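You operate a simulated robot arm through the tools that you are given. There is no shell and no other tool. Be economical: measure what you need, move in short steps, check, and stop when the job is done.

The job below is to be done with a simulated two-armed robot. You get a single attempt, and the scene is never put back.

TASK
Fetch the can marked trial with purple band and stand it on the plate marked october. Put the can that says "peach" from the top of table marked fittings on the top of small steel table and the can that says "lime" on the shelf of tub marked soak. Open the drawer marked gauges, fetch the stack of small silver lids and set it in the inside of drawer marked gauges, then shut the gauges. Stack the can marked "berry" from the top of small steel table on top of the can that says "plain". Press the button marked ink three times. Any order will do. Set down upright: can marked trial with purple band, can.

It is judged by the outcome, as a careful person would: the job done as asked, and still so three seconds after it is handed in. It fails if anything else is knocked over, pushed out of place, dropped, spilled or broken. A push-on lid holds only when it is set on centred and level and pressed home; a screw cap is set on level and turned clockwise until tight.

THE ROBOT
Two 7-joint arms with two-finger parallel grippers on one trunk, on a base that drives. Base frame: it is fixed to the floor where the robot stands at the start and does not move with it; the origin is under the middle of the robot, x ahead of it, y to its left, z up. Lengths are in mm, angles in rad, forces in N, time in s.
The left shoulder is at the start at [89, 182, 991], the right one opposite. With the tool pointing down near the work surface each hand reaches from about 320 to 780 mm from the robot's upright axis, wherever it stands, measured 20 degrees to its own side. Places, roughly: button marked ink [3300, 2100, 800]; can marked lot dune, can marked lot seed, can mark [3250, -1750, 750]; can marked lot husk, can marked stock with purple  [1500, 0, 1000]; can marked trial with purple band [750, 0, 1000]; drawer marked gauges [1100, -2500, 700]; inside of drawer marked gauges [1100, -2600, 600]; plate marked october [1000, 0, 750]; shelf of tub marked soak [3000, 3200, 800]; stack of small silver lids (5x5x5 cm) [3300, -1800, 700]; top of small steel table [3300, -1900, 700]. Payload 3.91 kg a hand.
Tool frame (each hand has its own): the origin (TCP) lies between the finger pads and is the grasp point; the fingertips stand 30 mm ahead of it; z points along the fingers, y is the line along which they close. Largest opening 110 mm; finger width 20, thickness 10; the body of the gripper, 48 by 112 mm, starts 55 mm behind the TCP.
Orientation is that of the tool frame in the base frame, as [roll, pitch, yaw] about the fixed x, y, z axes, in that order (R = Rz(yaw) Ry(pitch) Rx(roll)). With the fingers straight down and closing along the base's y, the tool's x points along the base's -x, its y along +y and its z along -z.

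THE INTERFACE
- The arms move only by the tool step_arm. It takes "left_moves", "right_moves" or both (then of equal length, played together; a hand with none holds still); each is a list of rows, each a list of 7 numbers: the finger opening in cm, from 0 to 11, then the shift along the tool's x, y, z in cm, then the turn, a rotation vector about the tool's x, y, z in degrees. In form: [[jaw, tx, ty, tz, rx, ry, rz], ...]. A call has 1 to 12 rows; each row shifts and turns the commanded pose from where the row before left it, along the tool's axes as they then stand. Rows are played at 5 a second. More than 50 mm and 0.15 rad between two rows, or a gripper value outside its range, and nothing of the call is played. A pose out of reach is approached as far as the arm can. The call stops where the force on the tool passes 40 N (or 10 N more than at its start, if that is more) or the arm is blocked; 0.2 s more then pass. The fingers move at their own pace (about 72 mm/s each) and stop on an object; they squeeze with about 29 N. The grip force told is the motor's: it shows also when the fingers shut on nothing. Time passes only in rows, and 0.2 s behind the last, so rows that do not move let the fingers close. The reply holds the time, the measured pose of the TCP, the force on the tool along the base axes, the opening and the grip force, in the units named above and with some noise, with the torque about the TCP (base axes, N m) and any sound that the robot's microphone picked up.
- Cameras (640 x 400 px; columns grow to the right, rows downward): "scene" is now at [249.4, -0.2, 1222.2]; the picture's right is [-0.00, -1.00, 0.00], its down [-0.07, 0.00, -1.00] and it looks along [1.00, -0.00, -0.07] (base axes); focal length 214 px, centre (320, 200). "left" rides on the left gripper at [72, -17, -103] in its tool frame; the picture's right is [0.23, 0.97, 0.00], its down [-0.76, 0.18, -0.62] and it looks along [-0.61, 0.14, 0.78] (tool axes); focal length 222 px, centre (320, 200). "right" rides on the right gripper at [73, 17, -103] in its tool frame; the picture's right is [-0.23, 0.97, 0.00], its down [-0.76, -0.18, -0.62] and it looks along [-0.61, -0.14, 0.78] (tool axes); focal length 222 px, centre (320, 200). There is no depth. A picture from a camera that has moved, and an enlarged one, comes with that camera's place and axes in the base frame and with its lens.
- get_image(camera): a new picture of that camera. No time passes.
- lift_body(by): slides the trunk up (or, below 0, down) by that many mm; the arms and the scene camera ride with it, the base frame stays. It gives what a move gives, with no picture.
- steer(legs): drives the robot by 1 to 6 legs, each [ahead, left, turn to the left] in mm, mm and rad, along the robot's own axes; the way and the turn of a leg run together, so that a leg with both is an arc; at most 1500 mm and 3.142 rad a leg. The arms and the cameras ride along, it lands a little off, and it stops where it bumps. It gives what a move gives.
- aim_head(pan, tilt): turns the head with the scene camera to pan (to the left, within 1.396 rad either way) and tilt (down, from -0.506 to 1.204), counted from straight ahead of the robot. It gives what a move gives.
- inspect(camera, box): a new picture of the part [left, top, right, bottom] of that camera's present view, enlarged. No time passes.
- close_job(): hands the job in; it is judged then, once.

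Go step by step. Nothing tells you exact positions but the pictures and the camera data: compare them with the known pose of the tool, close in by small moves and look again before you grip or let go. The budget is 196 turns and 184 pictures, counting those below and the enlarged ones. Unless the task says otherwise, let go and move clear before handing in.

The tools are called after ">>>" by a JSON object that holds its "api" and its "payload". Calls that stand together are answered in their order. step_arm: Moves the arms, as the interface text tells. Its arguments: {"type":"object","properties":{"left_moves":{"type":"array"},"right_moves":{"type":"array"}},"required":[]} The other tools are called the same way: lift_body (by) slides the trunk up or down; steer (legs) drives the base; aim_head (pan, tilt) turns the head that bears the scene camera; get_image (camera) takes a picture; inspect (camera, box) takes an enlarged picture of a part of a camera's view; close_job () hands the job in.

At the start:

```text
time: 0.0
left_eef_pos: [457.1, 273.5, 1107.4]
left_tcp_rot: [-3.141, 0.0, -3.139]
left_force: [0.1, 0.3, 0.3]
left_ft_torque: [0.0, 0.02, 0.02]
left_grip_width: 110.0
left_grasp_force: 0.0
right_eef_pos: [412.4, -129.4, 1166.2]
right_tcp_rot: [3.137, 0.002, 3.14]
right_force: [-0.3, 0.0, 0.6]
right_ft_torque: [0.01, -0.01, 0.0]
right_grip_width: 110.1
right_grasp_force: 0.1
trunk travel left (down, up): [-250.0, 264.0]
robot x, y, heading: [-0.3, 1.1, -0.0]
head pan, tilt: [-0.002, 0.075]
```

scene: 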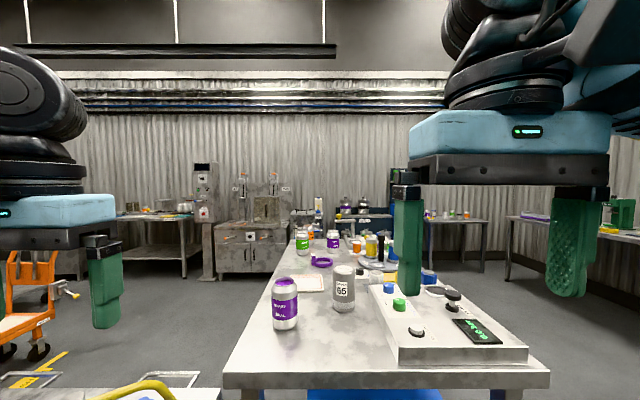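
right: 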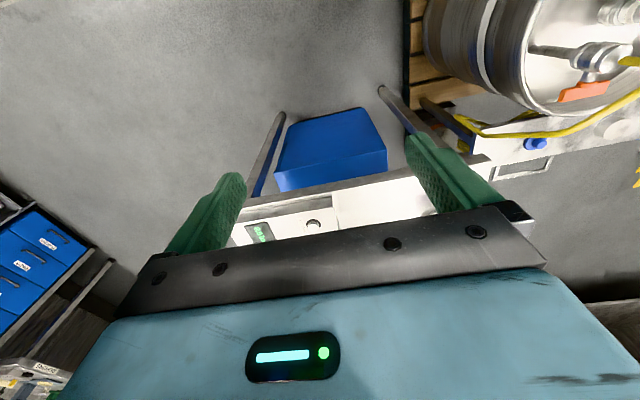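
left: 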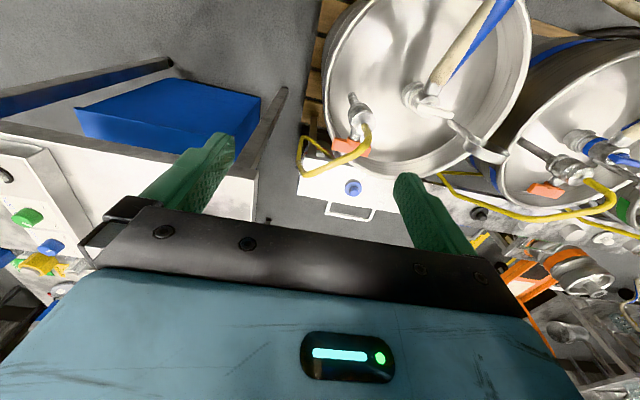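

I see a long bench ahead with a purple-banded can, a grey can, and a control box, and more tables further off. First I look closer.

>>> {"api": "inspect", "payload": {"camera": "scene", "box": [220, 220, 480, 382]}}

>>> {"api": "inspect", "payload": {"camera": "scene", "box": [180, 150, 420, 300]}}

>>> {"api": "aim_head", "payload": {"pan": 0, "tilt": 0.6}}

```text
2.46 times, centred on (350, 301) of scene
camera zoom: at [249.4, -0.2, 1222.2], right [0.0, -1.0, 0.0], down [-0.07, 0.0, -1.0], along [1.0, 0.0, -0.07], focal length 528 px, centre (246, -49)
```

zoom: 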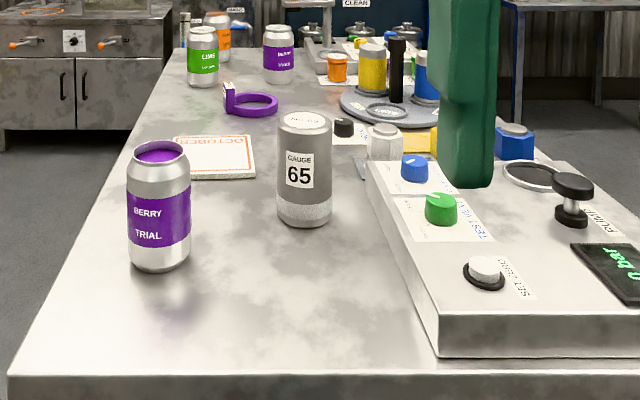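

```text
2.67 times, centred on (300, 225) of scene
camera zoom: at [249.4, -0.2, 1222.2], right [0.0, -1.0, 0.0], down [-0.07, 0.0, -1.0], along [1.0, 0.0, -0.07], focal length 572 px, centre (373, 133)
```

zoom: 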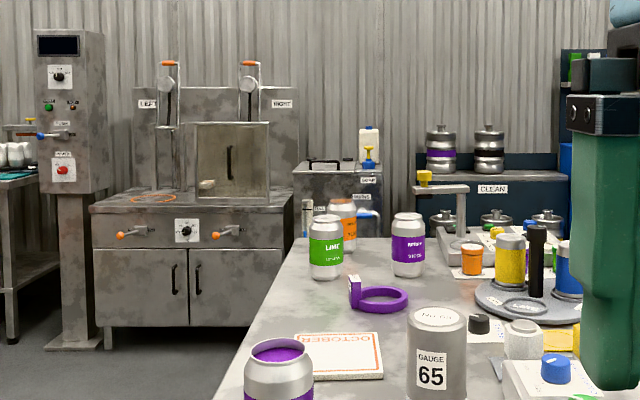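

```text
time: 0.9
left_eef_pos: [456.9, 273.3, 1109.0]
left_tcp_rot: [-3.14, 0.001, -3.14]
left_force: [0.1, -0.8, 0.2]
left_ft_torque: [-0.04, 0.01, 0.01]
left_grip_width: 110.0
left_grasp_force: 0.0
right_eef_pos: [413.4, -129.6, 1165.3]
right_tcp_rot: [3.138, 0.002, 3.139]
right_force: [2.4, -2.2, -3.3]
right_ft_torque: [0.16, -0.1, 0.14]
right_grip_width: 109.9
right_grasp_force: 0.0
trunk travel left (down, up): [-250.0, 264.0]
robot x, y, heading: [-0.3, -1.9, -0.003]
head pan, tilt: [0.0, 0.6]
```

The trial can is open on top, so it must stay level. The october plate lies just behind it; next I view the bench from the lowered head.

>>> {"api": "get_image", "payload": {"camera": "scene"}}

>>> {"api": "get_image", "payload": {"camera": "left"}}

```text
178 pictures are left
camera scene: at [246.5, -0.2, 1174.9], right [0.0, -1.0, 0.0], down [-0.55, 0.0, -0.83], along [0.83, 0.0, -0.55], focal length 214 px, centre (320, 200)
```

scene: 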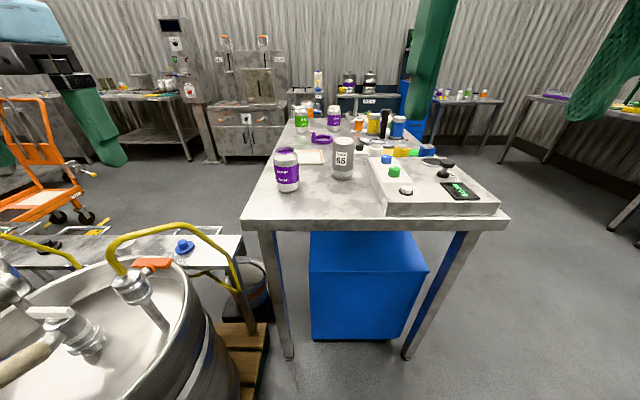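

```text
177 pictures are left
camera left: at [384.0, 256.6, 1210.4], right [-0.23, 0.97, 0.0], down [0.76, 0.18, 0.62], along [0.61, 0.14, -0.78], focal length 222 px, centre (320, 200)
```

left: 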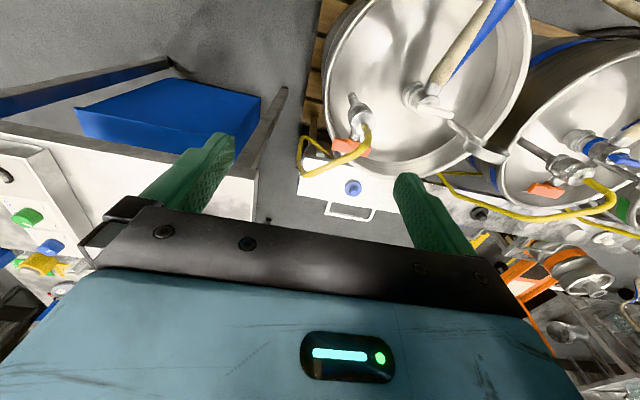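

To measure, I raise the trunk for a baseline and look again.

>>> {"api": "lift_body", "payload": {"by": 250}}

>>> {"api": "inspect", "payload": {"camera": "scene", "box": [240, 90, 520, 265]}}

```text
time: 3.5
left_eef_pos: [458.3, 273.9, 1356.7]
left_tcp_rot: [-3.14, -0.004, -3.14]
left_force: [1.3, 0.8, -0.2]
left_ft_torque: [0.02, 0.02, -0.01]
left_grip_width: 109.7
left_grasp_force: 0.1
right_eef_pos: [412.2, -129.0, 1414.1]
right_tcp_rot: [3.138, 0.001, 3.141]
right_force: [-0.5, -0.9, -0.1]
right_ft_torque: [0.0, 0.0, 0.0]
right_grip_width: 110.1
right_grasp_force: 0.0
trunk travel left (down, up): [-500.0, 14.0]
robot x, y, heading: [-3.2, -3.2, 0.002]
head pan, tilt: [0.0, 0.6]
```

```text
2.29 times, centred on (380, 178) of scene
camera zoom: at [117.8, 0.0, 1448.8], right [0.0, -1.0, 0.0], down [-0.57, 0.0, -0.82], along [0.82, 0.0, -0.57], focal length 490 px, centre (183, 251)
```

zoom: 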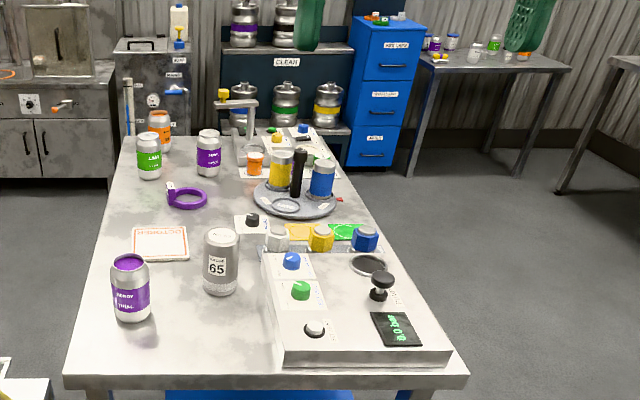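

Bench top is at z≈865, trial can at about (775, 90), plate at (980, 49). I check the floor near the base before driving closer.

>>> {"api": "aim_head", "payload": {"pan": 0.3, "tilt": 1.15}}

>>> {"api": "get_image", "payload": {"camera": "scene"}}

```text
time: 4.5
left_eef_pos: [457.0, 274.3, 1357.4]
left_tcp_rot: [-3.14, 0.001, -3.139]
left_force: [-0.7, 0.2, -1.0]
left_ft_torque: [0.01, -0.01, 0.03]
left_grip_width: 109.9
left_grasp_force: 0.1
right_eef_pos: [412.5, -129.8, 1415.3]
right_tcp_rot: [3.137, 0.003, 3.138]
right_force: [0.6, -0.2, 0.1]
right_ft_torque: [0.0, 0.03, -0.01]
right_grip_width: 109.8
right_grasp_force: 0.0
trunk travel left (down, up): [-500.0, 14.0]
robot x, y, heading: [0.8, -1.3, -0.003]
head pan, tilt: [0.3, 1.15]
```

```text
175 pictures are left
camera scene: at [85.5, 17.5, 1407.4], right [0.3, -0.96, 0.0], down [-0.87, -0.27, -0.41], along [0.39, 0.12, -0.91], focal length 214 px, centre (320, 200)
```

scene: 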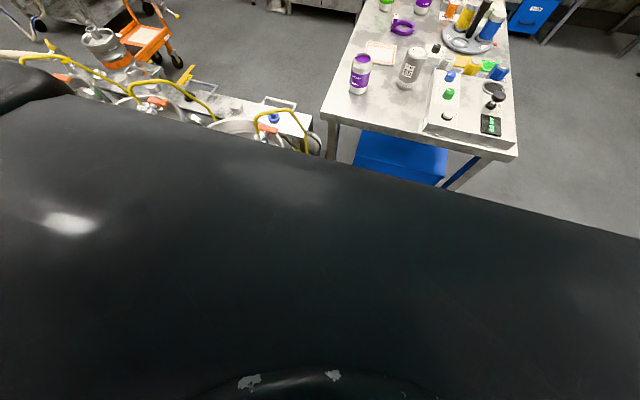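

Pallet with kegs sits left of y≈200, so I shift right first then go ahead.

>>> {"api": "steer", "payload": {"legs": [[0, -130, 0], [260, 0, 0]]}}

>>> {"api": "aim_head", "payload": {"pan": 0.1, "tilt": 0.75}}

>>> {"api": "get_image", "payload": {"camera": "scene"}}

```text
time: 7.8
left_eef_pos: [718.9, 138.1, 1359.3]
left_tcp_rot: [-3.141, 0.0, 3.134]
left_force: [0.3, -0.4, 0.7]
left_ft_torque: [0.01, -0.04, -0.01]
left_grip_width: 109.9
left_grasp_force: 0.0
right_eef_pos: [669.5, -265.9, 1417.2]
right_tcp_rot: [3.137, 0.004, 3.134]
right_force: [-0.5, 0.3, 1.2]
right_ft_torque: [0.01, 0.0, -0.06]
right_grip_width: 109.9
right_grasp_force: 0.1
trunk travel left (down, up): [-500.0, 14.0]
robot x, y, heading: [258.9, -132.1, -0.01]
head pan, tilt: [0.3, 1.15]
```

```text
time: 8.6
left_eef_pos: [719.4, 137.3, 1357.6]
left_tcp_rot: [-3.14, 0.001, 3.135]
left_force: [-0.5, 0.1, 1.1]
left_ft_torque: [0.03, 0.01, 0.02]
left_grip_width: 110.1
left_grasp_force: 0.1
right_eef_pos: [670.4, -264.9, 1416.9]
right_tcp_rot: [3.135, 0.002, 3.133]
right_force: [-0.2, 0.6, -0.4]
right_ft_torque: [-0.01, -0.02, 0.01]
right_grip_width: 110.1
right_grasp_force: 0.1
trunk travel left (down, up): [-500.0, 14.0]
robot x, y, heading: [256.8, -132.8, -0.011]
head pan, tilt: [0.099, 0.75]
```

```text
174 pictures are left
camera scene: at [370.5, -125.0, 1436.1], right [0.09, -1.0, 0.0], down [-0.68, -0.06, -0.73], along [0.73, 0.07, -0.68], focal length 214 px, centre (320, 200)
```

scene: 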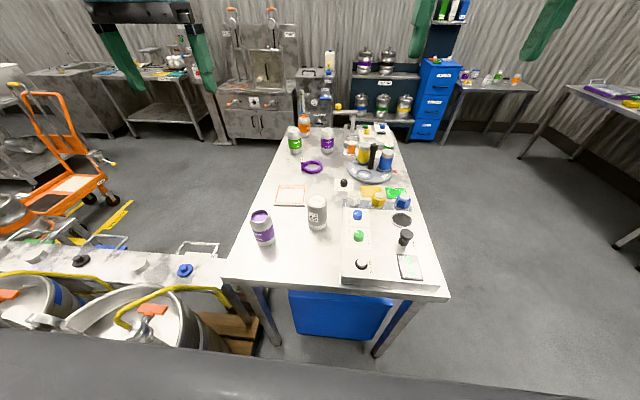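

Position is fine. I lower the trunk back and take a hand view toward the can.

>>> {"api": "lift_body", "payload": {"by": -250}}

>>> {"api": "get_image", "payload": {"camera": "left"}}

>>> {"api": "get_image", "payload": {"camera": "scene"}}

```text
time: 10.4
left_eef_pos: [721.5, 138.2, 1167.8]
left_tcp_rot: [-3.139, -0.009, 3.136]
left_force: [0.6, 0.3, -0.1]
left_ft_torque: [-0.01, 0.02, 0.0]
left_grip_width: 110.0
left_grasp_force: 0.0
right_eef_pos: [677.5, -267.2, 1223.1]
right_tcp_rot: [3.138, -0.012, 3.121]
right_force: [11.0, 4.5, -14.2]
right_ft_torque: [-0.75, -0.22, -0.66]
right_grip_width: 110.1
right_grasp_force: 0.0
trunk travel left (down, up): [-315.0, 200.0]
robot x, y, heading: [260.0, -134.3, -0.016]
head pan, tilt: [0.099, 0.75]
stopped: the force on the tool passed its limit at 42 N (the readings are from after the stop); the commanded pose is now the measured one
```

```text
173 pictures are left
camera left: at [649.7, 121.2, 1271.7], right [-0.22, 0.98, 0.0], down [0.77, 0.17, 0.61], along [0.6, 0.14, -0.79], focal length 222 px, centre (320, 200)
```

left: 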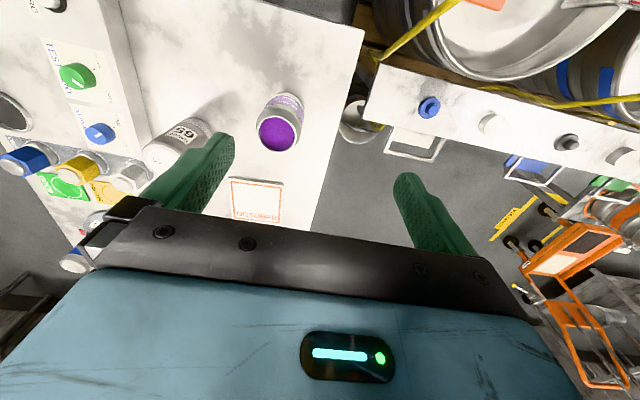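

```text
172 pictures are left
camera scene: at [485.2, -128.6, 1229.4], right [0.06, -1.0, 0.0], down [-0.64, -0.04, -0.77], along [0.76, 0.04, -0.64], focal length 214 px, centre (320, 200)
```

scene: 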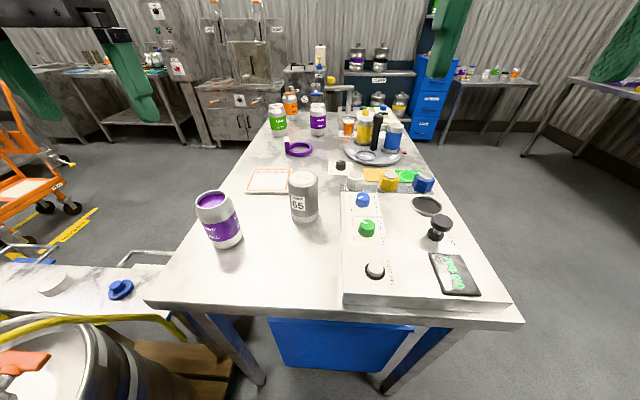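

The right arm met resistance (probably against its own body), so I move the right hand outward and check its force.

>>> {"api": "step_arm", "payload": {"right_moves": [[11, -3, -3, 0, 0, 0, 0], [11, -3, -3, 0, 0, 0, 0], [11, 0, -4, 0, 0, 0, 0], [11, 0, 0, 0, 0, 0, 0]]}}

>>> {"api": "get_image", "payload": {"camera": "right"}}

```text
time: 11.4
left_eef_pos: [721.3, 139.6, 1169.1]
left_tcp_rot: [-3.141, -0.01, 3.135]
left_force: [0.2, 1.5, 0.4]
left_ft_torque: [0.01, -0.02, 0.02]
left_grip_width: 109.9
left_grasp_force: 0.0
right_eef_pos: [735.0, -366.0, 1217.3]
right_tcp_rot: [3.135, -0.009, 3.127]
right_force: [0.0, -0.1, -0.5]
right_ft_torque: [0.0, -0.01, 0.02]
right_grip_width: 110.1
right_grasp_force: 0.0
right hand out of reach, approached as far as the arm can: row 3
trunk travel left (down, up): [-315.0, 200.0]
robot x, y, heading: [259.3, -130.7, -0.007]
head pan, tilt: [0.099, 0.75]
```

```text
171 pictures are left
camera right: at [665.4, -347.7, 1320.9], right [0.24, 0.97, 0.0], down [0.76, -0.19, 0.62], along [0.6, -0.15, -0.79], focal length 222 px, centre (320, 200)
```

right: 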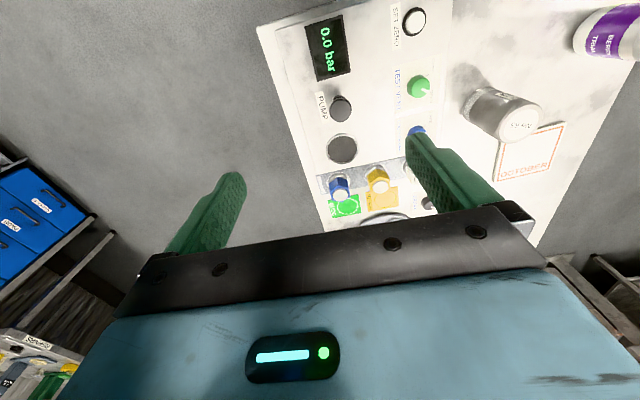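

Force is clear. I bring the left hand over the can at about (770, 93) and descend partway.

>>> {"api": "step_arm", "payload": {"left_moves": [[11, -2.5, -2.3, 0, 0, 0, 0], [11, -2.4, -2.3, 0, 0, 0, 0], [11, 0, 0, 4, 0, 0, 0], [11, 0, 0, 4, 0, 0, 0], [11, 0, 0, 4, 0, 0, 0], [11, 0, 0, 2, 0, 0, 0], [11, 0, 0, 0, 0, 0, 0]]}}

>>> {"api": "get_image", "payload": {"camera": "left"}}

>>> {"api": "get_image", "payload": {"camera": "scene"}}

```text
time: 13.0
left_eef_pos: [766.7, 92.3, 1030.2]
left_tcp_rot: [-3.138, -0.01, 3.134]
left_force: [0.1, 0.2, -0.9]
left_ft_torque: [-0.05, 0.04, 0.01]
left_grip_width: 110.2
left_grasp_force: 0.0
right_eef_pos: [735.7, -365.6, 1216.8]
right_tcp_rot: [3.135, -0.008, 3.123]
right_force: [0.3, 0.6, -0.1]
right_ft_torque: [0.0, 0.01, 0.01]
right_grip_width: 110.1
right_grasp_force: 0.1
trunk travel left (down, up): [-315.0, 200.0]
robot x, y, heading: [257.3, -134.3, -0.006]
head pan, tilt: [0.099, 0.75]
```

```text
170 pictures are left
camera left: at [694.6, 75.2, 1133.6], right [-0.22, 0.98, 0.0], down [0.77, 0.17, 0.62], along [0.6, 0.14, -0.79], focal length 222 px, centre (320, 200)
```

left: 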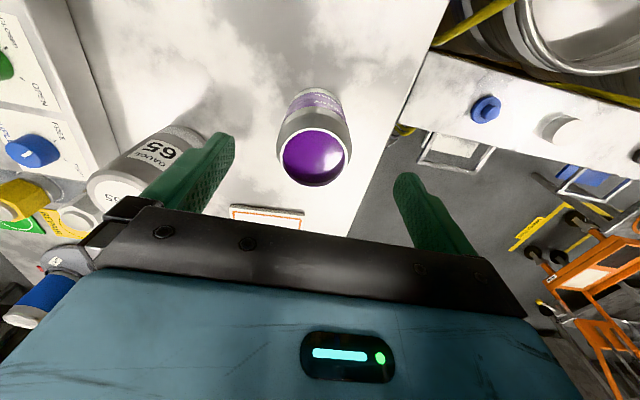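

```text
169 pictures are left
camera scene: at [481.9, -126.1, 1226.0], right [0.09, -1.0, 0.0], down [-0.68, -0.06, -0.73], along [0.73, 0.07, -0.68], focal length 214 px, centre (320, 200)
```

scene: 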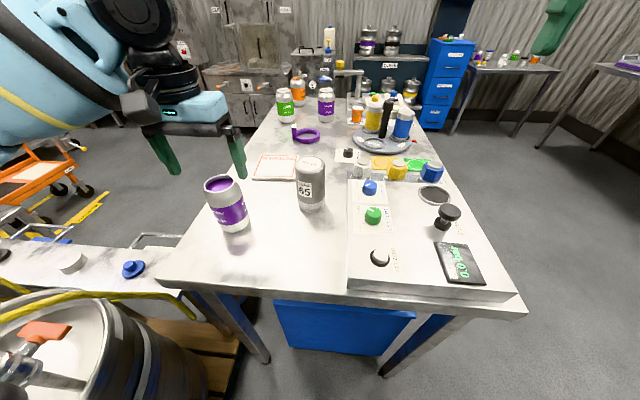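

Aligned in y; need ~9 mm more ahead. I descend to grasp height and close.

>>> {"api": "step_arm", "payload": {"left_moves": [[11, -0.9, 0, 1.5, 0, 0, 0], [11, 0, 0, 2, 0, 0, 0], [11, 0, 0, 2, 0, 0, 0], [11, 0, 0, 2, 0, 0, 0], [11, 0, 0, 2, 0, 0, 0], [11, 0, 0, 0, 0, 0, 0]]}}

>>> {"api": "get_image", "payload": {"camera": "left"}}

>>> {"api": "get_image", "payload": {"camera": "scene"}}

```text
time: 14.4
left_eef_pos: [775.1, 92.8, 933.7]
left_tcp_rot: [-3.139, -0.009, 3.136]
left_force: [0.2, -0.3, 0.3]
left_ft_torque: [0.03, -0.01, 0.03]
left_grip_width: 110.0
left_grasp_force: 0.1
right_eef_pos: [735.1, -365.9, 1216.7]
right_tcp_rot: [3.133, -0.007, 3.123]
right_force: [0.7, -0.3, 0.3]
right_ft_torque: [-0.03, 0.04, -0.02]
right_grip_width: 110.0
right_grasp_force: 0.1
trunk travel left (down, up): [-315.0, 200.0]
robot x, y, heading: [261.2, -133.1, -0.006]
head pan, tilt: [0.099, 0.75]
```

```text
168 pictures are left
camera left: at [702.7, 75.5, 1037.4], right [-0.22, 0.98, 0.0], down [0.77, 0.17, 0.62], along [0.6, 0.14, -0.79], focal length 222 px, centre (320, 200)
```

left: 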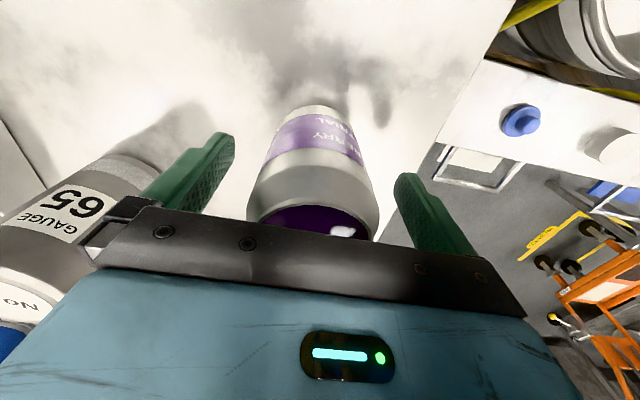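

```text
167 pictures are left
camera scene: at [481.9, -126.2, 1226.0], right [0.09, -1.0, 0.0], down [-0.68, -0.06, -0.73], along [0.73, 0.07, -0.68], focal length 214 px, centre (320, 200)
```

scene: 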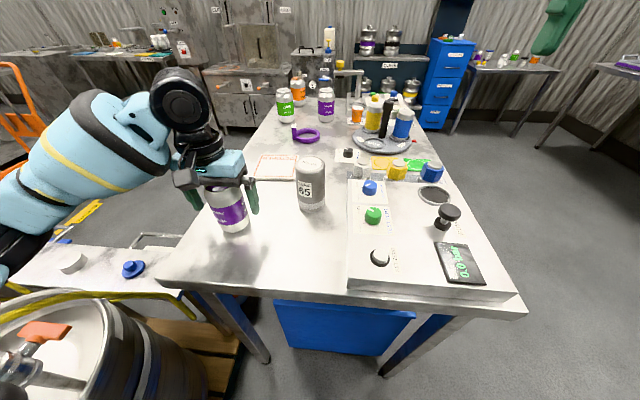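

Can is between the fingers. Close and raise slightly.

>>> {"api": "step_arm", "payload": {"left_moves": [[6, 0, 0, 0, 0, 0, 0], [4, 0, 0, 0, 0, 0, 0], [4, 0, 0, 0, 0, 0, 0], [4, 0, 0, -1, 0, 0, 0], [4, 0, 0, -2, 0, 0, 0], [4, 0, 0, -2, 0, 0, 0], [4, 0, 0, 0, 0, 0, 0]]}}

>>> {"api": "inspect", "payload": {"camera": "scene", "box": [160, 100, 360, 225]}}

```text
time: 16.0
left_eef_pos: [778.3, 92.4, 983.3]
left_tcp_rot: [-3.14, -0.012, 3.135]
left_force: [0.7, -1.0, -3.2]
left_ft_torque: [0.01, 0.04, 0.01]
left_grip_width: 65.4
left_grasp_force: 29.2
right_eef_pos: [735.6, -366.6, 1217.5]
right_tcp_rot: [3.134, -0.008, 3.126]
right_force: [0.7, -0.2, -0.3]
right_ft_torque: [0.01, 0.0, -0.02]
right_grip_width: 110.2
right_grasp_force: 0.0
trunk travel left (down, up): [-315.0, 200.0]
robot x, y, heading: [259.8, -131.6, -0.005]
head pan, tilt: [0.099, 0.75]
```

```text
3.20 times, centred on (260, 162) of scene
camera zoom: at [482.3, -125.8, 1225.9], right [0.09, -1.0, 0.0], down [-0.68, -0.06, -0.73], along [0.73, 0.07, -0.68], focal length 686 px, centre (512, 320)
```

zoom: 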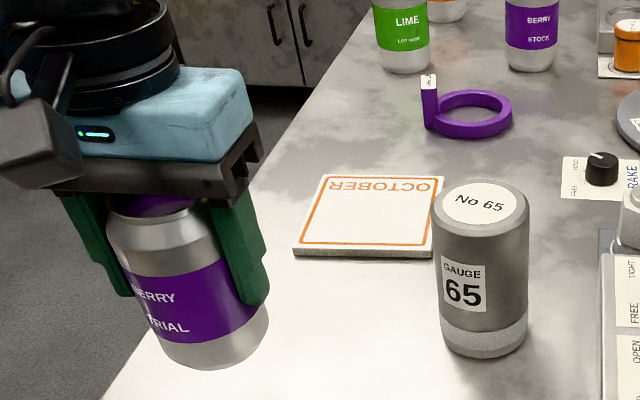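

Held (65 mm wide), plate centre at about (989, 50), top ≈875. I carry it there slowly.

>>> {"api": "step_arm", "payload": {"left_moves": [[4, -3, 0, 0, 0, 0, 0], [4, -3, -0.5, 0, 0, 0, 0], [4, -3, -0.7, 0, 0, 0, 0], [4, -3, -0.8, 0, 0, 0, 0], [4, -3, -0.8, 0, 0, 0, 0], [4, -3, -0.7, 0, 0, 0, 0], [4, -3.1, -0.7, 0, 0, 0, 0], [4, 0, 0, 0, 0, 0, 0]]}}

>>> {"api": "inspect", "payload": {"camera": "scene", "box": [160, 60, 360, 185]}}

>>> {"api": "get_image", "payload": {"camera": "left"}}

```text
time: 17.8
left_eef_pos: [968.9, 52.6, 978.0]
left_tcp_rot: [3.141, -0.009, 3.133]
left_force: [0.9, -0.3, -2.6]
left_ft_torque: [0.0, 0.02, 0.01]
left_grip_width: 65.6
left_grasp_force: 29.6
left hand out of reach, approached as far as the arm can: row 7
right_eef_pos: [734.5, -366.8, 1217.4]
right_tcp_rot: [3.134, -0.009, 3.125]
right_force: [-0.1, 0.3, 0.1]
right_ft_torque: [0.0, 0.0, -0.02]
right_grip_width: 110.0
right_grasp_force: 0.0
trunk travel left (down, up): [-315.0, 200.0]
robot x, y, heading: [259.0, -131.8, -0.008]
head pan, tilt: [0.099, 0.75]
```

```text
3.20 times, centred on (260, 122) of scene
camera zoom: at [482.1, -126.3, 1226.0], right [0.09, -1.0, 0.0], down [-0.68, -0.06, -0.73], along [0.73, 0.07, -0.68], focal length 686 px, centre (512, 448)
```

zoom: 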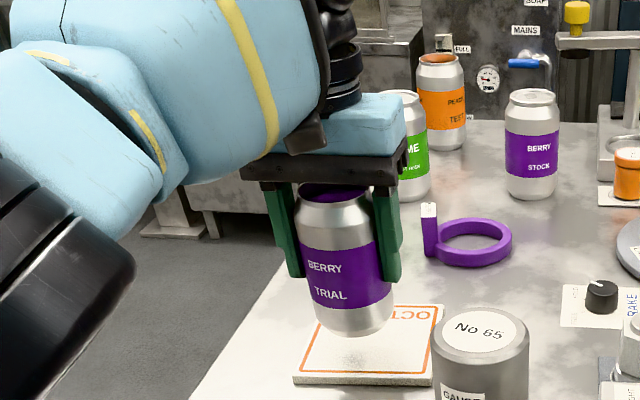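

```text
164 pictures are left
camera left: at [894.4, 35.1, 1081.2], right [-0.22, 0.98, 0.0], down [0.77, 0.17, 0.62], along [0.6, 0.14, -0.79], focal length 222 px, centre (320, 200)
```

left: 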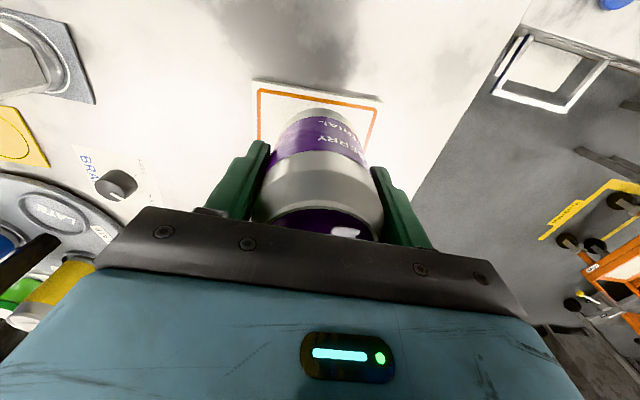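

At the arm's reach limit, ~20 mm short of plate centre; I drive 40 mm ahead.

>>> {"api": "steer", "payload": {"legs": [[40, 0, 0]]}}

>>> {"api": "get_image", "payload": {"camera": "left"}}

>>> {"api": "get_image", "payload": {"camera": "scene"}}

```text
time: 18.7
left_eef_pos: [1007.1, 52.6, 977.4]
left_tcp_rot: [-3.14, -0.01, 3.135]
left_force: [0.1, 1.0, -4.2]
left_ft_torque: [0.0, 0.03, 0.04]
left_grip_width: 65.4
left_grasp_force: 29.6
right_eef_pos: [775.6, -366.1, 1218.7]
right_tcp_rot: [3.136, -0.01, 3.125]
right_force: [0.8, -0.5, -0.3]
right_ft_torque: [-0.01, 0.03, 0.0]
right_grip_width: 110.2
right_grasp_force: 0.1
trunk travel left (down, up): [-315.0, 200.0]
robot x, y, heading: [298.0, -131.1, -0.004]
head pan, tilt: [0.099, 0.75]
```

```text
163 pictures are left
camera left: at [934.3, 35.5, 1080.5], right [-0.22, 0.98, 0.0], down [0.77, 0.17, 0.62], along [0.6, 0.14, -0.79], focal length 222 px, centre (320, 200)
```

left: 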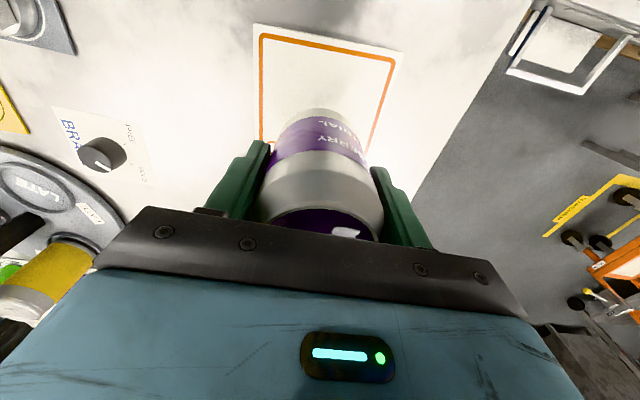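

```text
162 pictures are left
camera scene: at [522.2, -126.1, 1225.8], right [0.09, -1.0, 0.0], down [-0.68, -0.06, -0.73], along [0.73, 0.07, -0.68], focal length 214 px, centre (320, 200)
```

scene: 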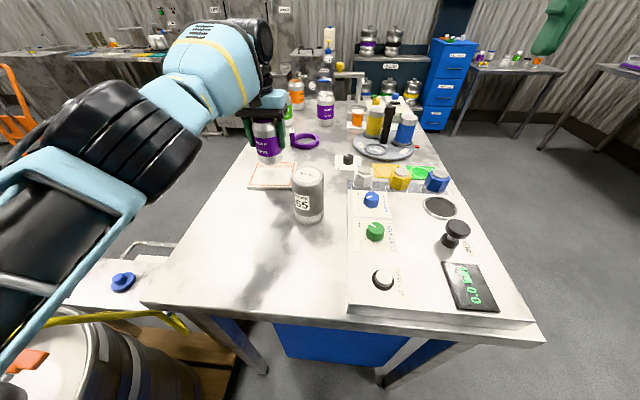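

Plate spans x≈940–1045, y≈-9–102; I shift to (990, 47) and lower onto it.

>>> {"api": "step_arm", "payload": {"left_moves": [[4, 1.6, -0.5, 0, 0, 0, 0], [4, 0, 0, 1, 0, 0, 0], [4, 0, 0, 1, 0, 0, 0], [4, 0, 0, 0.5, 0, 0, 0], [4, 0, 0, 0, 0, 0, 0]]}}

>>> {"api": "inspect", "payload": {"camera": "scene", "box": [200, 80, 360, 180]}}

```text
time: 19.9
left_eef_pos: [1007.6, 44.8, 956.5]
left_tcp_rot: [-3.14, -0.012, 3.135]
left_force: [0.2, -0.3, -3.3]
left_ft_torque: [-0.03, -0.01, 0.0]
left_grip_width: 65.6
left_grasp_force: 29.0
left hand out of reach, approached as far as the arm can: row 1, 3
right_eef_pos: [774.8, -365.8, 1217.3]
right_tcp_rot: [3.134, -0.008, 3.126]
right_force: [-0.1, 0.3, -0.6]
right_ft_torque: [0.03, -0.01, -0.02]
right_grip_width: 110.0
right_grasp_force: 0.0
trunk travel left (down, up): [-315.0, 200.0]
robot x, y, heading: [297.1, -132.3, -0.011]
head pan, tilt: [0.099, 0.75]
```

```text
4.00 times, centred on (280, 130) of scene
camera zoom: at [521.4, -126.2, 1226.0], right [0.09, -1.0, 0.0], down [-0.68, -0.06, -0.73], along [0.73, 0.07, -0.68], focal length 858 px, centre (480, 480)
```

zoom: 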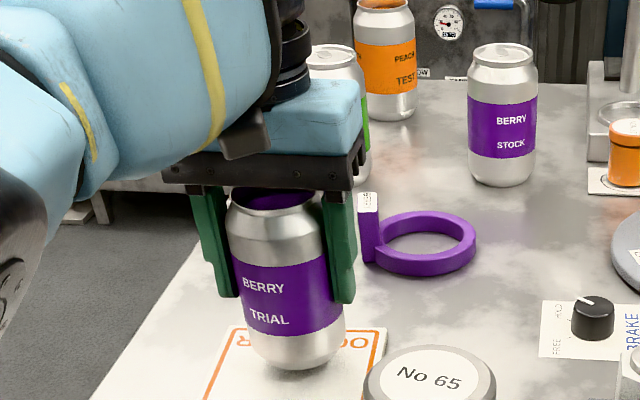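

Command pose had run ahead; I step back 1.7 cm more.

>>> {"api": "step_arm", "payload": {"left_moves": [[4, 1.6, 0.2, 0, 0, 0, 0], [4, 0, 0, 0, 0, 0, 0]]}}

>>> {"api": "get_image", "payload": {"camera": "left"}}

```text
time: 20.5
left_eef_pos: [1008.0, 46.5, 957.0]
left_tcp_rot: [-3.138, -0.011, 3.137]
left_force: [0.0, -0.1, -4.3]
left_ft_torque: [0.01, 0.03, -0.01]
left_grip_width: 65.6
left_grasp_force: 29.6
left hand out of reach, approached as far as the arm can: row 1
right_eef_pos: [776.1, -366.5, 1217.7]
right_tcp_rot: [3.133, -0.009, 3.127]
right_force: [0.6, 0.0, 1.1]
right_ft_torque: [-0.03, 0.0, 0.0]
right_grip_width: 109.8
right_grasp_force: 0.1
trunk travel left (down, up): [-315.0, 200.0]
robot x, y, heading: [300.8, -131.6, -0.007]
head pan, tilt: [0.099, 0.75]
```

```text
160 pictures are left
camera left: at [934.6, 29.2, 1060.4], right [-0.22, 0.98, 0.0], down [0.77, 0.17, 0.61], along [0.6, 0.14, -0.79], focal length 222 px, centre (320, 200)
```

left: 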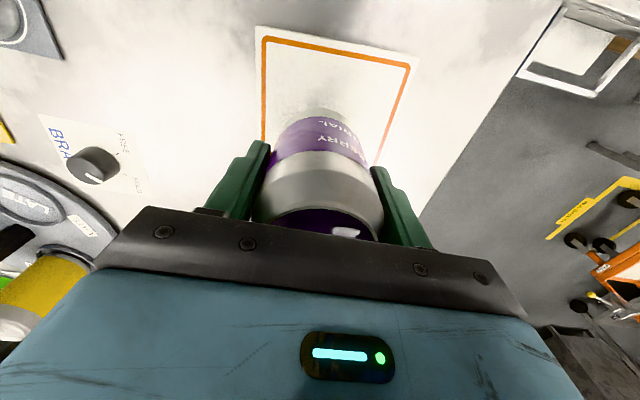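

Still clipped; another step back.

>>> {"api": "step_arm", "payload": {"left_moves": [[4, 1.0, 0, 0, 0, 0, 0], [4, 0, 0, 0, 0, 0, 0]]}}

```text
time: 21.1
left_eef_pos: [1006.5, 43.5, 958.8]
left_tcp_rot: [-3.141, -0.01, 3.135]
left_force: [-0.3, -0.9, -3.7]
left_ft_torque: [0.0, 0.03, 0.03]
left_grip_width: 65.3
left_grasp_force: 28.8
left hand out of reach, approached as far as the arm can: row 1
right_eef_pos: [775.6, -365.9, 1217.3]
right_tcp_rot: [3.136, -0.009, 3.128]
right_force: [-0.6, 0.0, -0.9]
right_ft_torque: [0.04, 0.01, -0.02]
right_grip_width: 109.9
right_grasp_force: 0.0
trunk travel left (down, up): [-315.0, 200.0]
robot x, y, heading: [297.0, -129.7, -0.007]
head pan, tilt: [0.099, 0.75]
```

The arm sits at a limit here; simplest is to drive back 17 mm.

>>> {"api": "steer", "payload": {"legs": [[-17, 0, 0]]}}

>>> {"api": "step_arm", "payload": {"left_moves": [[4, 0, 0, 0.5, 0, 0, 0], [4, 0, 0, 0, 0, 0, 0]]}}

>>> {"api": "inspect", "payload": {"camera": "scene", "box": [200, 80, 360, 180]}}

```text
time: 21.9
left_eef_pos: [989.0, 44.3, 959.3]
left_tcp_rot: [-3.139, -0.011, 3.135]
left_force: [-0.3, 0.6, -3.5]
left_ft_torque: [-0.03, 0.01, 0.01]
left_grip_width: 65.6
left_grasp_force: 29.0
right_eef_pos: [758.8, -365.9, 1217.0]
right_tcp_rot: [3.135, -0.008, 3.127]
right_force: [0.3, -0.4, -0.8]
right_ft_torque: [-0.01, 0.01, 0.02]
right_grip_width: 110.0
right_grasp_force: 0.0
trunk travel left (down, up): [-315.0, 200.0]
robot x, y, heading: [283.3, -132.7, -0.008]
head pan, tilt: [0.099, 0.75]
```

```text
time: 22.5
left_eef_pos: [990.1, 43.9, 954.0]
left_tcp_rot: [-3.14, -0.015, 3.133]
left_force: [0.2, -0.2, -3.4]
left_ft_torque: [0.03, -0.02, 0.03]
left_grip_width: 65.2
left_grasp_force: 29.4
right_eef_pos: [757.7, -366.5, 1217.4]
right_tcp_rot: [3.134, -0.009, 3.126]
right_force: [-0.4, 0.2, 0.1]
right_ft_torque: [-0.01, -0.04, 0.0]
right_grip_width: 109.9
right_grasp_force: 0.1
trunk travel left (down, up): [-315.0, 200.0]
robot x, y, heading: [284.0, -134.5, -0.009]
head pan, tilt: [0.099, 0.75]
```

```text
4.00 times, centred on (280, 130) of scene
camera zoom: at [504.5, -126.0, 1226.0], right [0.09, -1.0, 0.0], down [-0.68, -0.06, -0.73], along [0.73, 0.07, -0.68], focal length 858 px, centre (480, 480)
```

zoom: 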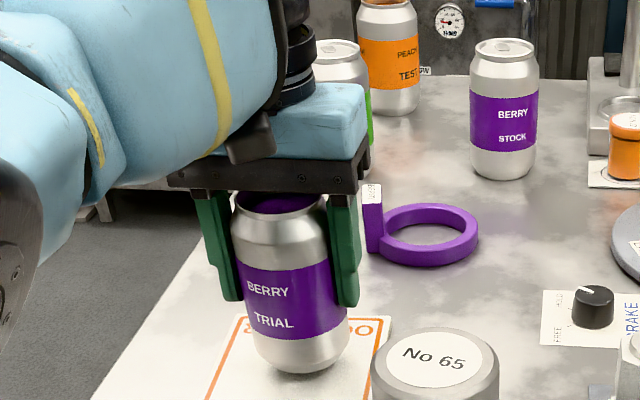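

Position (990, 44) is fine; I step down until contact.

>>> {"api": "step_arm", "payload": {"left_moves": [[4, 0, 0, 0.3, 0, 0, 0], [4, 0, 0, 0.3, 0, 0, 0], [4, 0, 0, 0, 0, 0, 0]]}}

```text
time: 23.3
left_eef_pos: [990.6, 44.6, 946.9]
left_tcp_rot: [-3.14, -0.012, 3.137]
left_force: [-0.4, -0.9, -3.3]
left_ft_torque: [0.01, 0.01, -0.01]
left_grip_width: 65.4
left_grasp_force: 29.1
right_eef_pos: [757.6, -366.6, 1217.1]
right_tcp_rot: [3.134, -0.009, 3.124]
right_force: [-1.0, -0.3, -0.4]
right_ft_torque: [0.0, 0.0, 0.01]
right_grip_width: 110.3
right_grasp_force: 0.2
trunk travel left (down, up): [-315.0, 200.0]
robot x, y, heading: [277.8, -133.0, -0.006]
head pan, tilt: [0.099, 0.75]
```

>>> {"api": "step_arm", "payload": {"left_moves": [[4, 0, 0, 0.2, 0, 0, 0], [4, 0, 0, 0.2, 0, 0, 0], [4, 0, 0, 0, 0, 0, 0]]}}

>>> {"api": "inspect", "payload": {"camera": "scene", "box": [200, 80, 360, 180]}}

```text
time: 24.1
left_eef_pos: [991.4, 44.3, 942.5]
left_tcp_rot: [-3.14, -0.009, 3.135]
left_force: [0.5, -0.3, 1.2]
left_ft_torque: [0.1, -0.03, -0.01]
left_grip_width: 65.2
left_grasp_force: 29.4
right_eef_pos: [757.4, -365.9, 1216.9]
right_tcp_rot: [3.134, -0.009, 3.126]
right_force: [-0.1, 0.5, 0.1]
right_ft_torque: [0.02, 0.0, -0.01]
right_grip_width: 110.0
right_grasp_force: 0.1
trunk travel left (down, up): [-315.0, 200.0]
robot x, y, heading: [278.9, -134.9, -0.007]
head pan, tilt: [0.099, 0.75]
```

```text
4.00 times, centred on (280, 130) of scene
camera zoom: at [504.5, -126.1, 1226.1], right [0.09, -1.0, 0.0], down [-0.68, -0.06, -0.73], along [0.73, 0.07, -0.68], focal length 858 px, centre (480, 480)
```

zoom: 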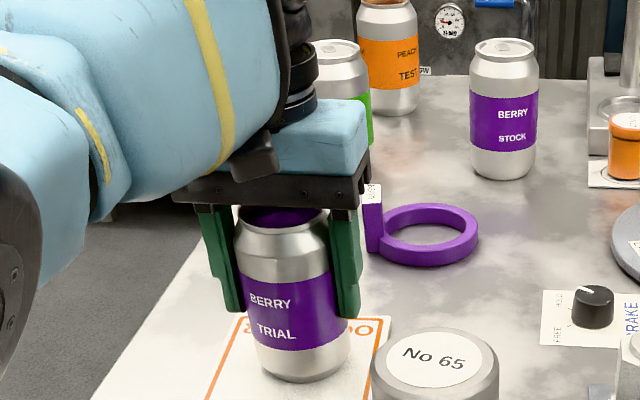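

The can just touches down (force flipped from -3.4 to +1.2). Open gently and rise.

>>> {"api": "step_arm", "payload": {"left_moves": [[7.5, 0, 0, 0, 0, 0, 0], [11, 0, 0, 0, 0, 0, 0], [11, 0, 0, 0, 0, 0, 0], [11, 0, 0, -2, 0, 0, 0], [11, 0, 0, -3, 0, 0, 0], [11, 0, 0, -4, 0, 0, 0], [11, 0, 0, -4, 0, 0, 0], [11, 0, 0, 0, 0, 0, 0]]}}

>>> {"api": "get_image", "payload": {"camera": "left"}}

>>> {"api": "inspect", "payload": {"camera": "scene", "box": [200, 80, 360, 180]}}

```text
time: 25.9
left_eef_pos: [968.7, 54.1, 1058.4]
left_tcp_rot: [-3.14, -0.012, 3.134]
left_force: [-0.2, -0.3, 0.3]
left_ft_torque: [0.0, 0.03, 0.0]
left_grip_width: 110.0
left_grasp_force: 0.1
left hand out of reach, approached as far as the arm can: row 5, 6, 7
right_eef_pos: [757.9, -366.1, 1216.8]
right_tcp_rot: [3.135, -0.009, 3.125]
right_force: [-0.3, 0.3, 1.1]
right_ft_torque: [-0.02, 0.0, -0.03]
right_grip_width: 109.8
right_grasp_force: 0.1
trunk travel left (down, up): [-315.0, 200.0]
robot x, y, heading: [282.1, -134.0, -0.005]
head pan, tilt: [0.099, 0.75]
```

```text
157 pictures are left
camera left: at [896.2, 37.3, 1162.0], right [-0.22, 0.98, 0.0], down [0.77, 0.17, 0.61], along [0.6, 0.14, -0.79], focal length 222 px, centre (320, 200)
```

left: 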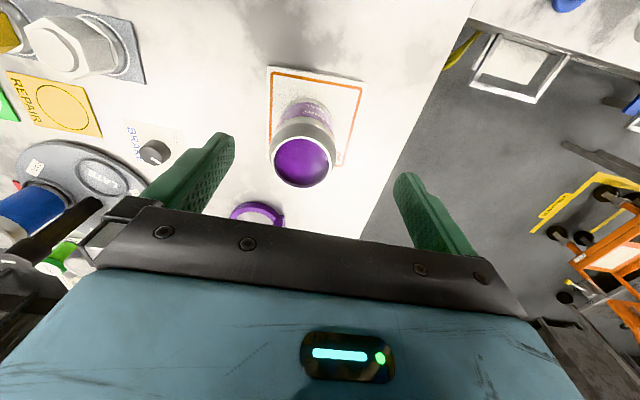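

```text
4.00 times, centred on (280, 130) of scene
camera zoom: at [505.0, -126.0, 1225.9], right [0.09, -1.0, 0.0], down [-0.68, -0.06, -0.73], along [0.73, 0.07, -0.68], focal length 858 px, centre (480, 480)
```

zoom: 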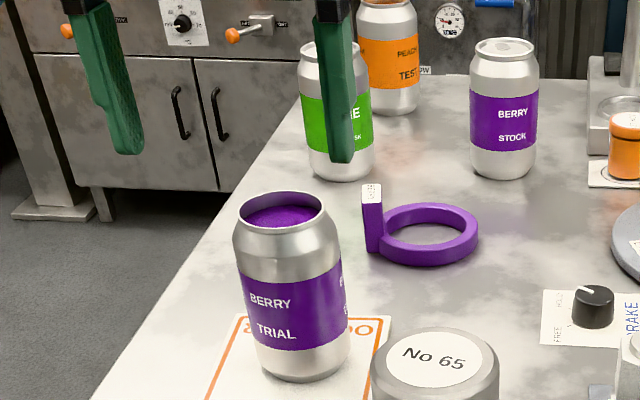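

Trial can stands on the plate. Now I zoom in on labels of this bench and the far table with cans.

>>> {"api": "step_arm", "payload": {"left_moves": [[11, 4, 2, -2, 0, 0, 0], [11, 4, 2, -4, 0, 0, 0], [11, 4, 1, -4, 0, 0, 0], [11, 4, 0, -3, 0, 0, 0], [11, 4, 0, 0, 0, 0, 0], [11, 0, 0, 0, 0, 0, 0]]}}

>>> {"api": "aim_head", "payload": {"pan": 0.0, "tilt": 0.45}}

>>> {"api": "inspect", "payload": {"camera": "scene", "box": [220, 130, 380, 230]}}

>>> {"api": "inspect", "payload": {"camera": "scene", "box": [420, 120, 580, 220]}}

```text
refused: row 2 steps farther than a row can; nothing moved
```

```text
time: 26.7
left_eef_pos: [968.8, 54.7, 1058.4]
left_tcp_rot: [-3.14, -0.011, 3.134]
left_force: [-0.6, 0.0, 0.3]
left_ft_torque: [0.03, 0.0, -0.04]
left_grip_width: 109.9
left_grasp_force: 0.0
right_eef_pos: [758.0, -364.4, 1219.2]
right_tcp_rot: [3.136, -0.008, 3.127]
right_force: [-0.2, -0.6, -0.3]
right_ft_torque: [-0.02, -0.01, 0.05]
right_grip_width: 109.8
right_grasp_force: 0.0
trunk travel left (down, up): [-315.0, 200.0]
robot x, y, heading: [281.8, -131.4, -0.004]
head pan, tilt: [0.0, 0.45]
```

```text
4.00 times, centred on (300, 180) of scene
camera zoom: at [514.0, -134.3, 1252.4], right [-0.01, -1.0, 0.0], down [-0.44, 0.0, -0.9], along [0.9, -0.01, -0.44], focal length 858 px, centre (400, 280)
```

zoom: 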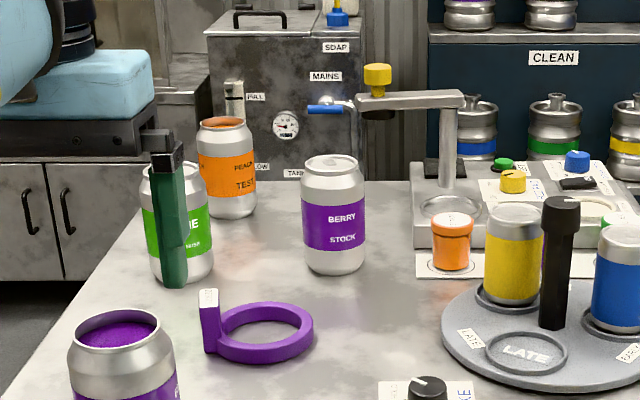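

```text
4.00 times, centred on (500, 170) of scene
camera zoom: at [514.0, -134.3, 1252.4], right [-0.01, -1.0, 0.0], down [-0.44, 0.0, -0.9], along [0.9, -0.01, -0.44], focal length 858 px, centre (-400, 320)
```

zoom: 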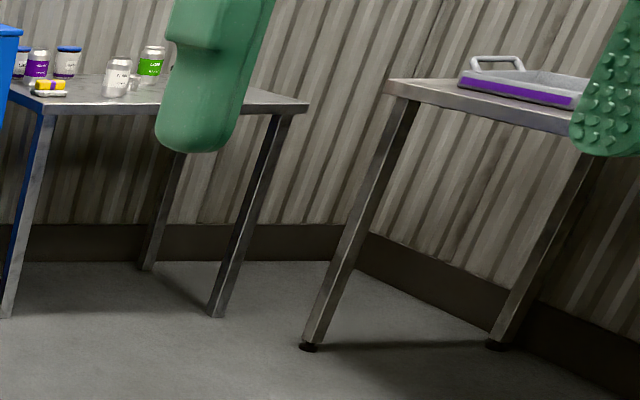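

I retract the left hand in smaller steps, then look around the room for the fittings table.

>>> {"api": "step_arm", "payload": {"left_moves": [[11, 2, 0, -3, 0, 0, 0], [11, 3, 1, -3, 0, 0, 0], [11, 3, 1, -3, 0, 0, 0], [11, 4, 1, -1, 0, 0, 0], [11, 4, 1, 0, 0, 0, 0], [11, 4, 0, 0, 0, 0, 0], [11, 0, 0, 0, 0, 0, 0]]}}

>>> {"api": "aim_head", "payload": {"pan": 0.9, "tilt": 0.3}}

>>> {"api": "get_image", "payload": {"camera": "scene"}}

>>> {"api": "aim_head", "payload": {"pan": -1.1, "tilt": 0.3}}

>>> {"api": "get_image", "payload": {"camera": "scene"}}

```text
time: 28.3
left_eef_pos: [945.7, 59.2, 1119.2]
left_tcp_rot: [-3.14, -0.01, 3.136]
left_force: [0.1, -0.6, 1.0]
left_ft_torque: [0.02, -0.02, 0.0]
left_grip_width: 110.0
left_grasp_force: 0.1
left hand out of reach, approached as far as the arm can: row 1, 2, 3, 4, 5, 6
right_eef_pos: [756.7, -365.8, 1217.2]
right_tcp_rot: [3.134, -0.008, 3.127]
right_force: [0.0, -0.4, -0.7]
right_ft_torque: [-0.01, -0.01, 0.01]
right_grip_width: 110.0
right_grasp_force: 0.1
trunk travel left (down, up): [-315.0, 200.0]
robot x, y, heading: [282.9, -131.7, -0.008]
head pan, tilt: [0.0, 0.45]
```

```text
time: 29.5
left_eef_pos: [945.6, 58.8, 1120.3]
left_tcp_rot: [-3.138, -0.008, 3.133]
left_force: [0.4, 0.0, 0.5]
left_ft_torque: [0.03, -0.02, -0.02]
left_grip_width: 110.1
left_grasp_force: 0.0
right_eef_pos: [758.7, -366.7, 1217.4]
right_tcp_rot: [3.135, -0.01, 3.126]
right_force: [0.0, 0.0, -0.1]
right_ft_torque: [0.0, -0.03, 0.0]
right_grip_width: 110.2
right_grasp_force: 0.0
trunk travel left (down, up): [-315.0, 200.0]
robot x, y, heading: [282.5, -130.0, -0.012]
head pan, tilt: [0.901, 0.3]
```

```text
153 pictures are left
camera scene: at [480.7, -61.0, 1266.3], right [0.78, -0.63, 0.0], down [-0.19, -0.23, -0.96], along [0.6, 0.74, -0.3], focal length 214 px, centre (320, 200)
```

scene: 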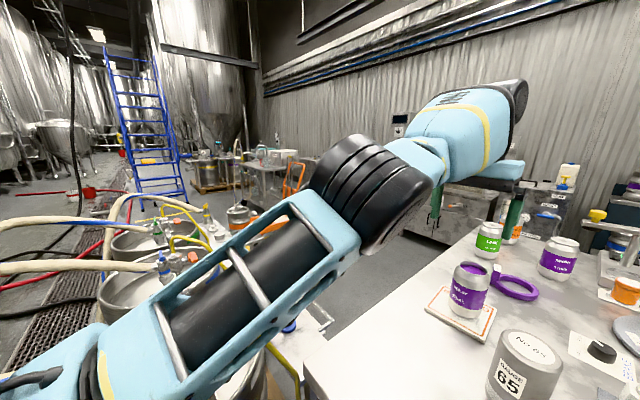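

```text
time: 31.4
left_eef_pos: [945.0, 60.1, 1119.4]
left_tcp_rot: [-3.142, -0.008, 3.136]
left_force: [0.5, 0.1, -0.2]
left_ft_torque: [0.0, -0.03, 0.0]
left_grip_width: 110.1
left_grasp_force: 0.2
right_eef_pos: [758.0, -366.3, 1216.7]
right_tcp_rot: [3.135, -0.009, 3.127]
right_force: [0.4, -0.7, 0.1]
right_ft_torque: [-0.02, -0.02, 0.01]
right_grip_width: 110.0
right_grasp_force: 0.1
trunk travel left (down, up): [-315.0, 200.0]
robot x, y, heading: [282.0, -136.2, -0.011]
head pan, tilt: [-1.1, 0.3]
```

```text
152 pictures are left
camera scene: at [463.9, -217.1, 1266.4], right [-0.89, -0.45, 0.0], down [-0.13, 0.26, -0.96], along [0.43, -0.85, -0.3], focal length 214 px, centre (320, 200)
```

scene: 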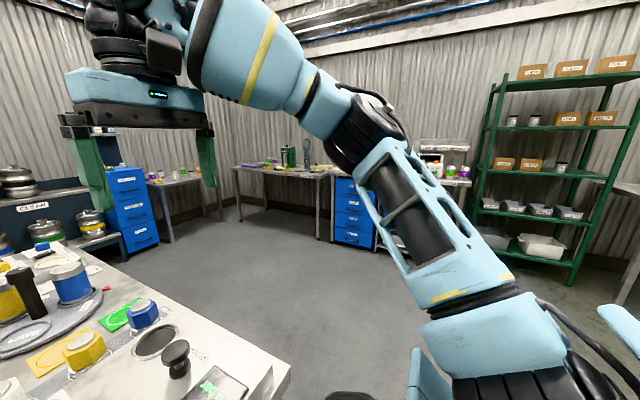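

The left arm needs folding back out of the way; I try backward-left moves.

>>> {"api": "step_arm", "payload": {"left_moves": [[11, 3, 3, 0, 0, 0, 0], [11, 3, 3, 0, 0, 0, 0], [11, 3, 3, 0, 0, 0, 0], [11, 3, 3, 0, 0, 0, 0], [11, 0, 0, 0, 0, 0, 0]]}}

```text
time: 32.6
left_eef_pos: [939.9, 96.1, 1135.8]
left_tcp_rot: [-3.031, -0.01, 3.081]
left_force: [-0.1, 3.2, -0.5]
left_ft_torque: [-0.2, 0.05, 0.02]
left_grip_width: 110.0
left_grasp_force: 0.1
left hand out of reach, approached as far as the arm can: row 1, 2, 3, 4
right_eef_pos: [758.4, -366.6, 1217.1]
right_tcp_rot: [3.134, -0.009, 3.127]
right_force: [0.1, -0.3, 0.6]
right_ft_torque: [0.02, -0.05, -0.03]
right_grip_width: 110.0
right_grasp_force: 0.0
trunk travel left (down, up): [-315.0, 200.0]
robot x, y, heading: [280.8, -131.5, -0.005]
head pan, tilt: [-1.1, 0.3]
```

I raise the trunk for clearance, then fold the arm back with a lower relative hand height.

>>> {"api": "lift_body", "payload": {"by": 190}}

>>> {"api": "step_arm", "payload": {"left_moves": [[11, 0, 0, 4, 0, 0, 0], [11, 0, 0, 4, 0, 0, 0], [11, 0, 0, 4, 0, 0, 0], [11, 0, 0, 4, 0, 0, 0], [11, 0, 0, 0, 0, 0, 0]]}}

```text
time: 34.7
left_eef_pos: [801.2, 118.6, 1551.2]
left_tcp_rot: [-3.138, 0.386, 3.134]
left_force: [-0.9, -0.3, -0.8]
left_ft_torque: [-0.02, 0.01, 0.02]
left_grip_width: 109.9
left_grasp_force: 0.0
right_eef_pos: [759.4, -366.3, 1405.0]
right_tcp_rot: [3.136, -0.011, 3.126]
right_force: [0.8, 0.3, -0.4]
right_ft_torque: [-0.01, 0.0, -0.03]
right_grip_width: 110.1
right_grasp_force: 0.1
trunk travel left (down, up): [-505.0, 10.0]
robot x, y, heading: [284.7, -133.8, -0.006]
head pan, tilt: [-1.1, 0.3]
```

```text
time: 35.9
left_eef_pos: [859.4, 117.6, 1402.9]
left_tcp_rot: [-3.14, 0.389, 3.135]
left_force: [0.2, 0.2, 0.2]
left_ft_torque: [0.04, 0.01, 0.04]
left_grip_width: 109.8
left_grasp_force: 0.0
right_eef_pos: [757.2, -366.3, 1408.3]
right_tcp_rot: [3.135, -0.008, 3.126]
right_force: [-0.8, -0.3, -0.4]
right_ft_torque: [0.01, -0.04, 0.01]
right_grip_width: 110.0
right_grasp_force: 0.1
trunk travel left (down, up): [-505.0, 10.0]
robot x, y, heading: [278.5, -130.9, -0.008]
head pan, tilt: [-1.1, 0.3]
```

Arm is free again but tilted; I level it and retract.

>>> {"api": "step_arm", "payload": {"left_moves": [[11, 0, 0, 0, 0, 7.4, 0], [11, 0, 0, 0, 0, 7.4, 0], [11, 0, 0, 0, 0, 7.4, 0], [11, 3, 1, 0, 0, 0, 0], [11, 4, 1, 0, 0, 0, 0], [11, 4, 1, 0, 0, 0, 0], [11, 3, 1, 0, 0, 0, 0], [11, 0, 0, 0, 0, 0, 0]]}}

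>>> {"api": "get_image", "payload": {"camera": "left"}}

```text
time: 37.7
left_eef_pos: [697.1, 146.0, 1391.2]
left_tcp_rot: [-3.14, 0.0, 3.135]
left_force: [-0.1, -0.6, 0.7]
left_ft_torque: [-0.02, 0.02, 0.04]
left_grip_width: 110.0
left_grasp_force: 0.0
left hand out of reach, approached as far as the arm can: row 3
right_eef_pos: [759.4, -366.7, 1406.9]
right_tcp_rot: [3.135, -0.01, 3.126]
right_force: [0.5, -0.1, 1.1]
right_ft_torque: [0.04, 0.01, 0.02]
right_grip_width: 109.9
right_grasp_force: 0.1
trunk travel left (down, up): [-505.0, 10.0]
robot x, y, heading: [282.6, -131.6, -0.004]
head pan, tilt: [-1.1, 0.3]
```

```text
151 pictures are left
camera left: at [624.9, 129.2, 1493.4], right [-0.22, 0.98, 0.0], down [0.76, 0.17, 0.62], along [0.61, 0.14, -0.78], focal length 222 px, centre (320, 200)
```

left: 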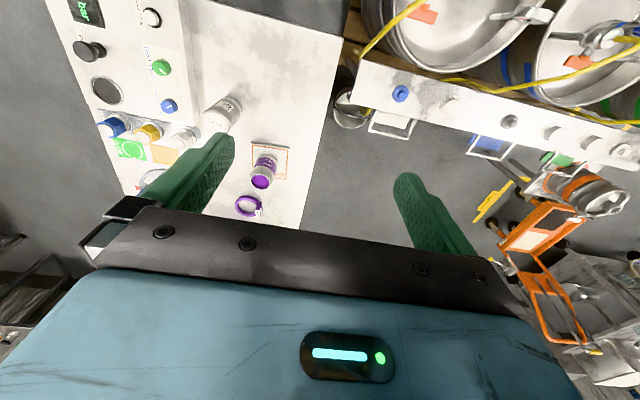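

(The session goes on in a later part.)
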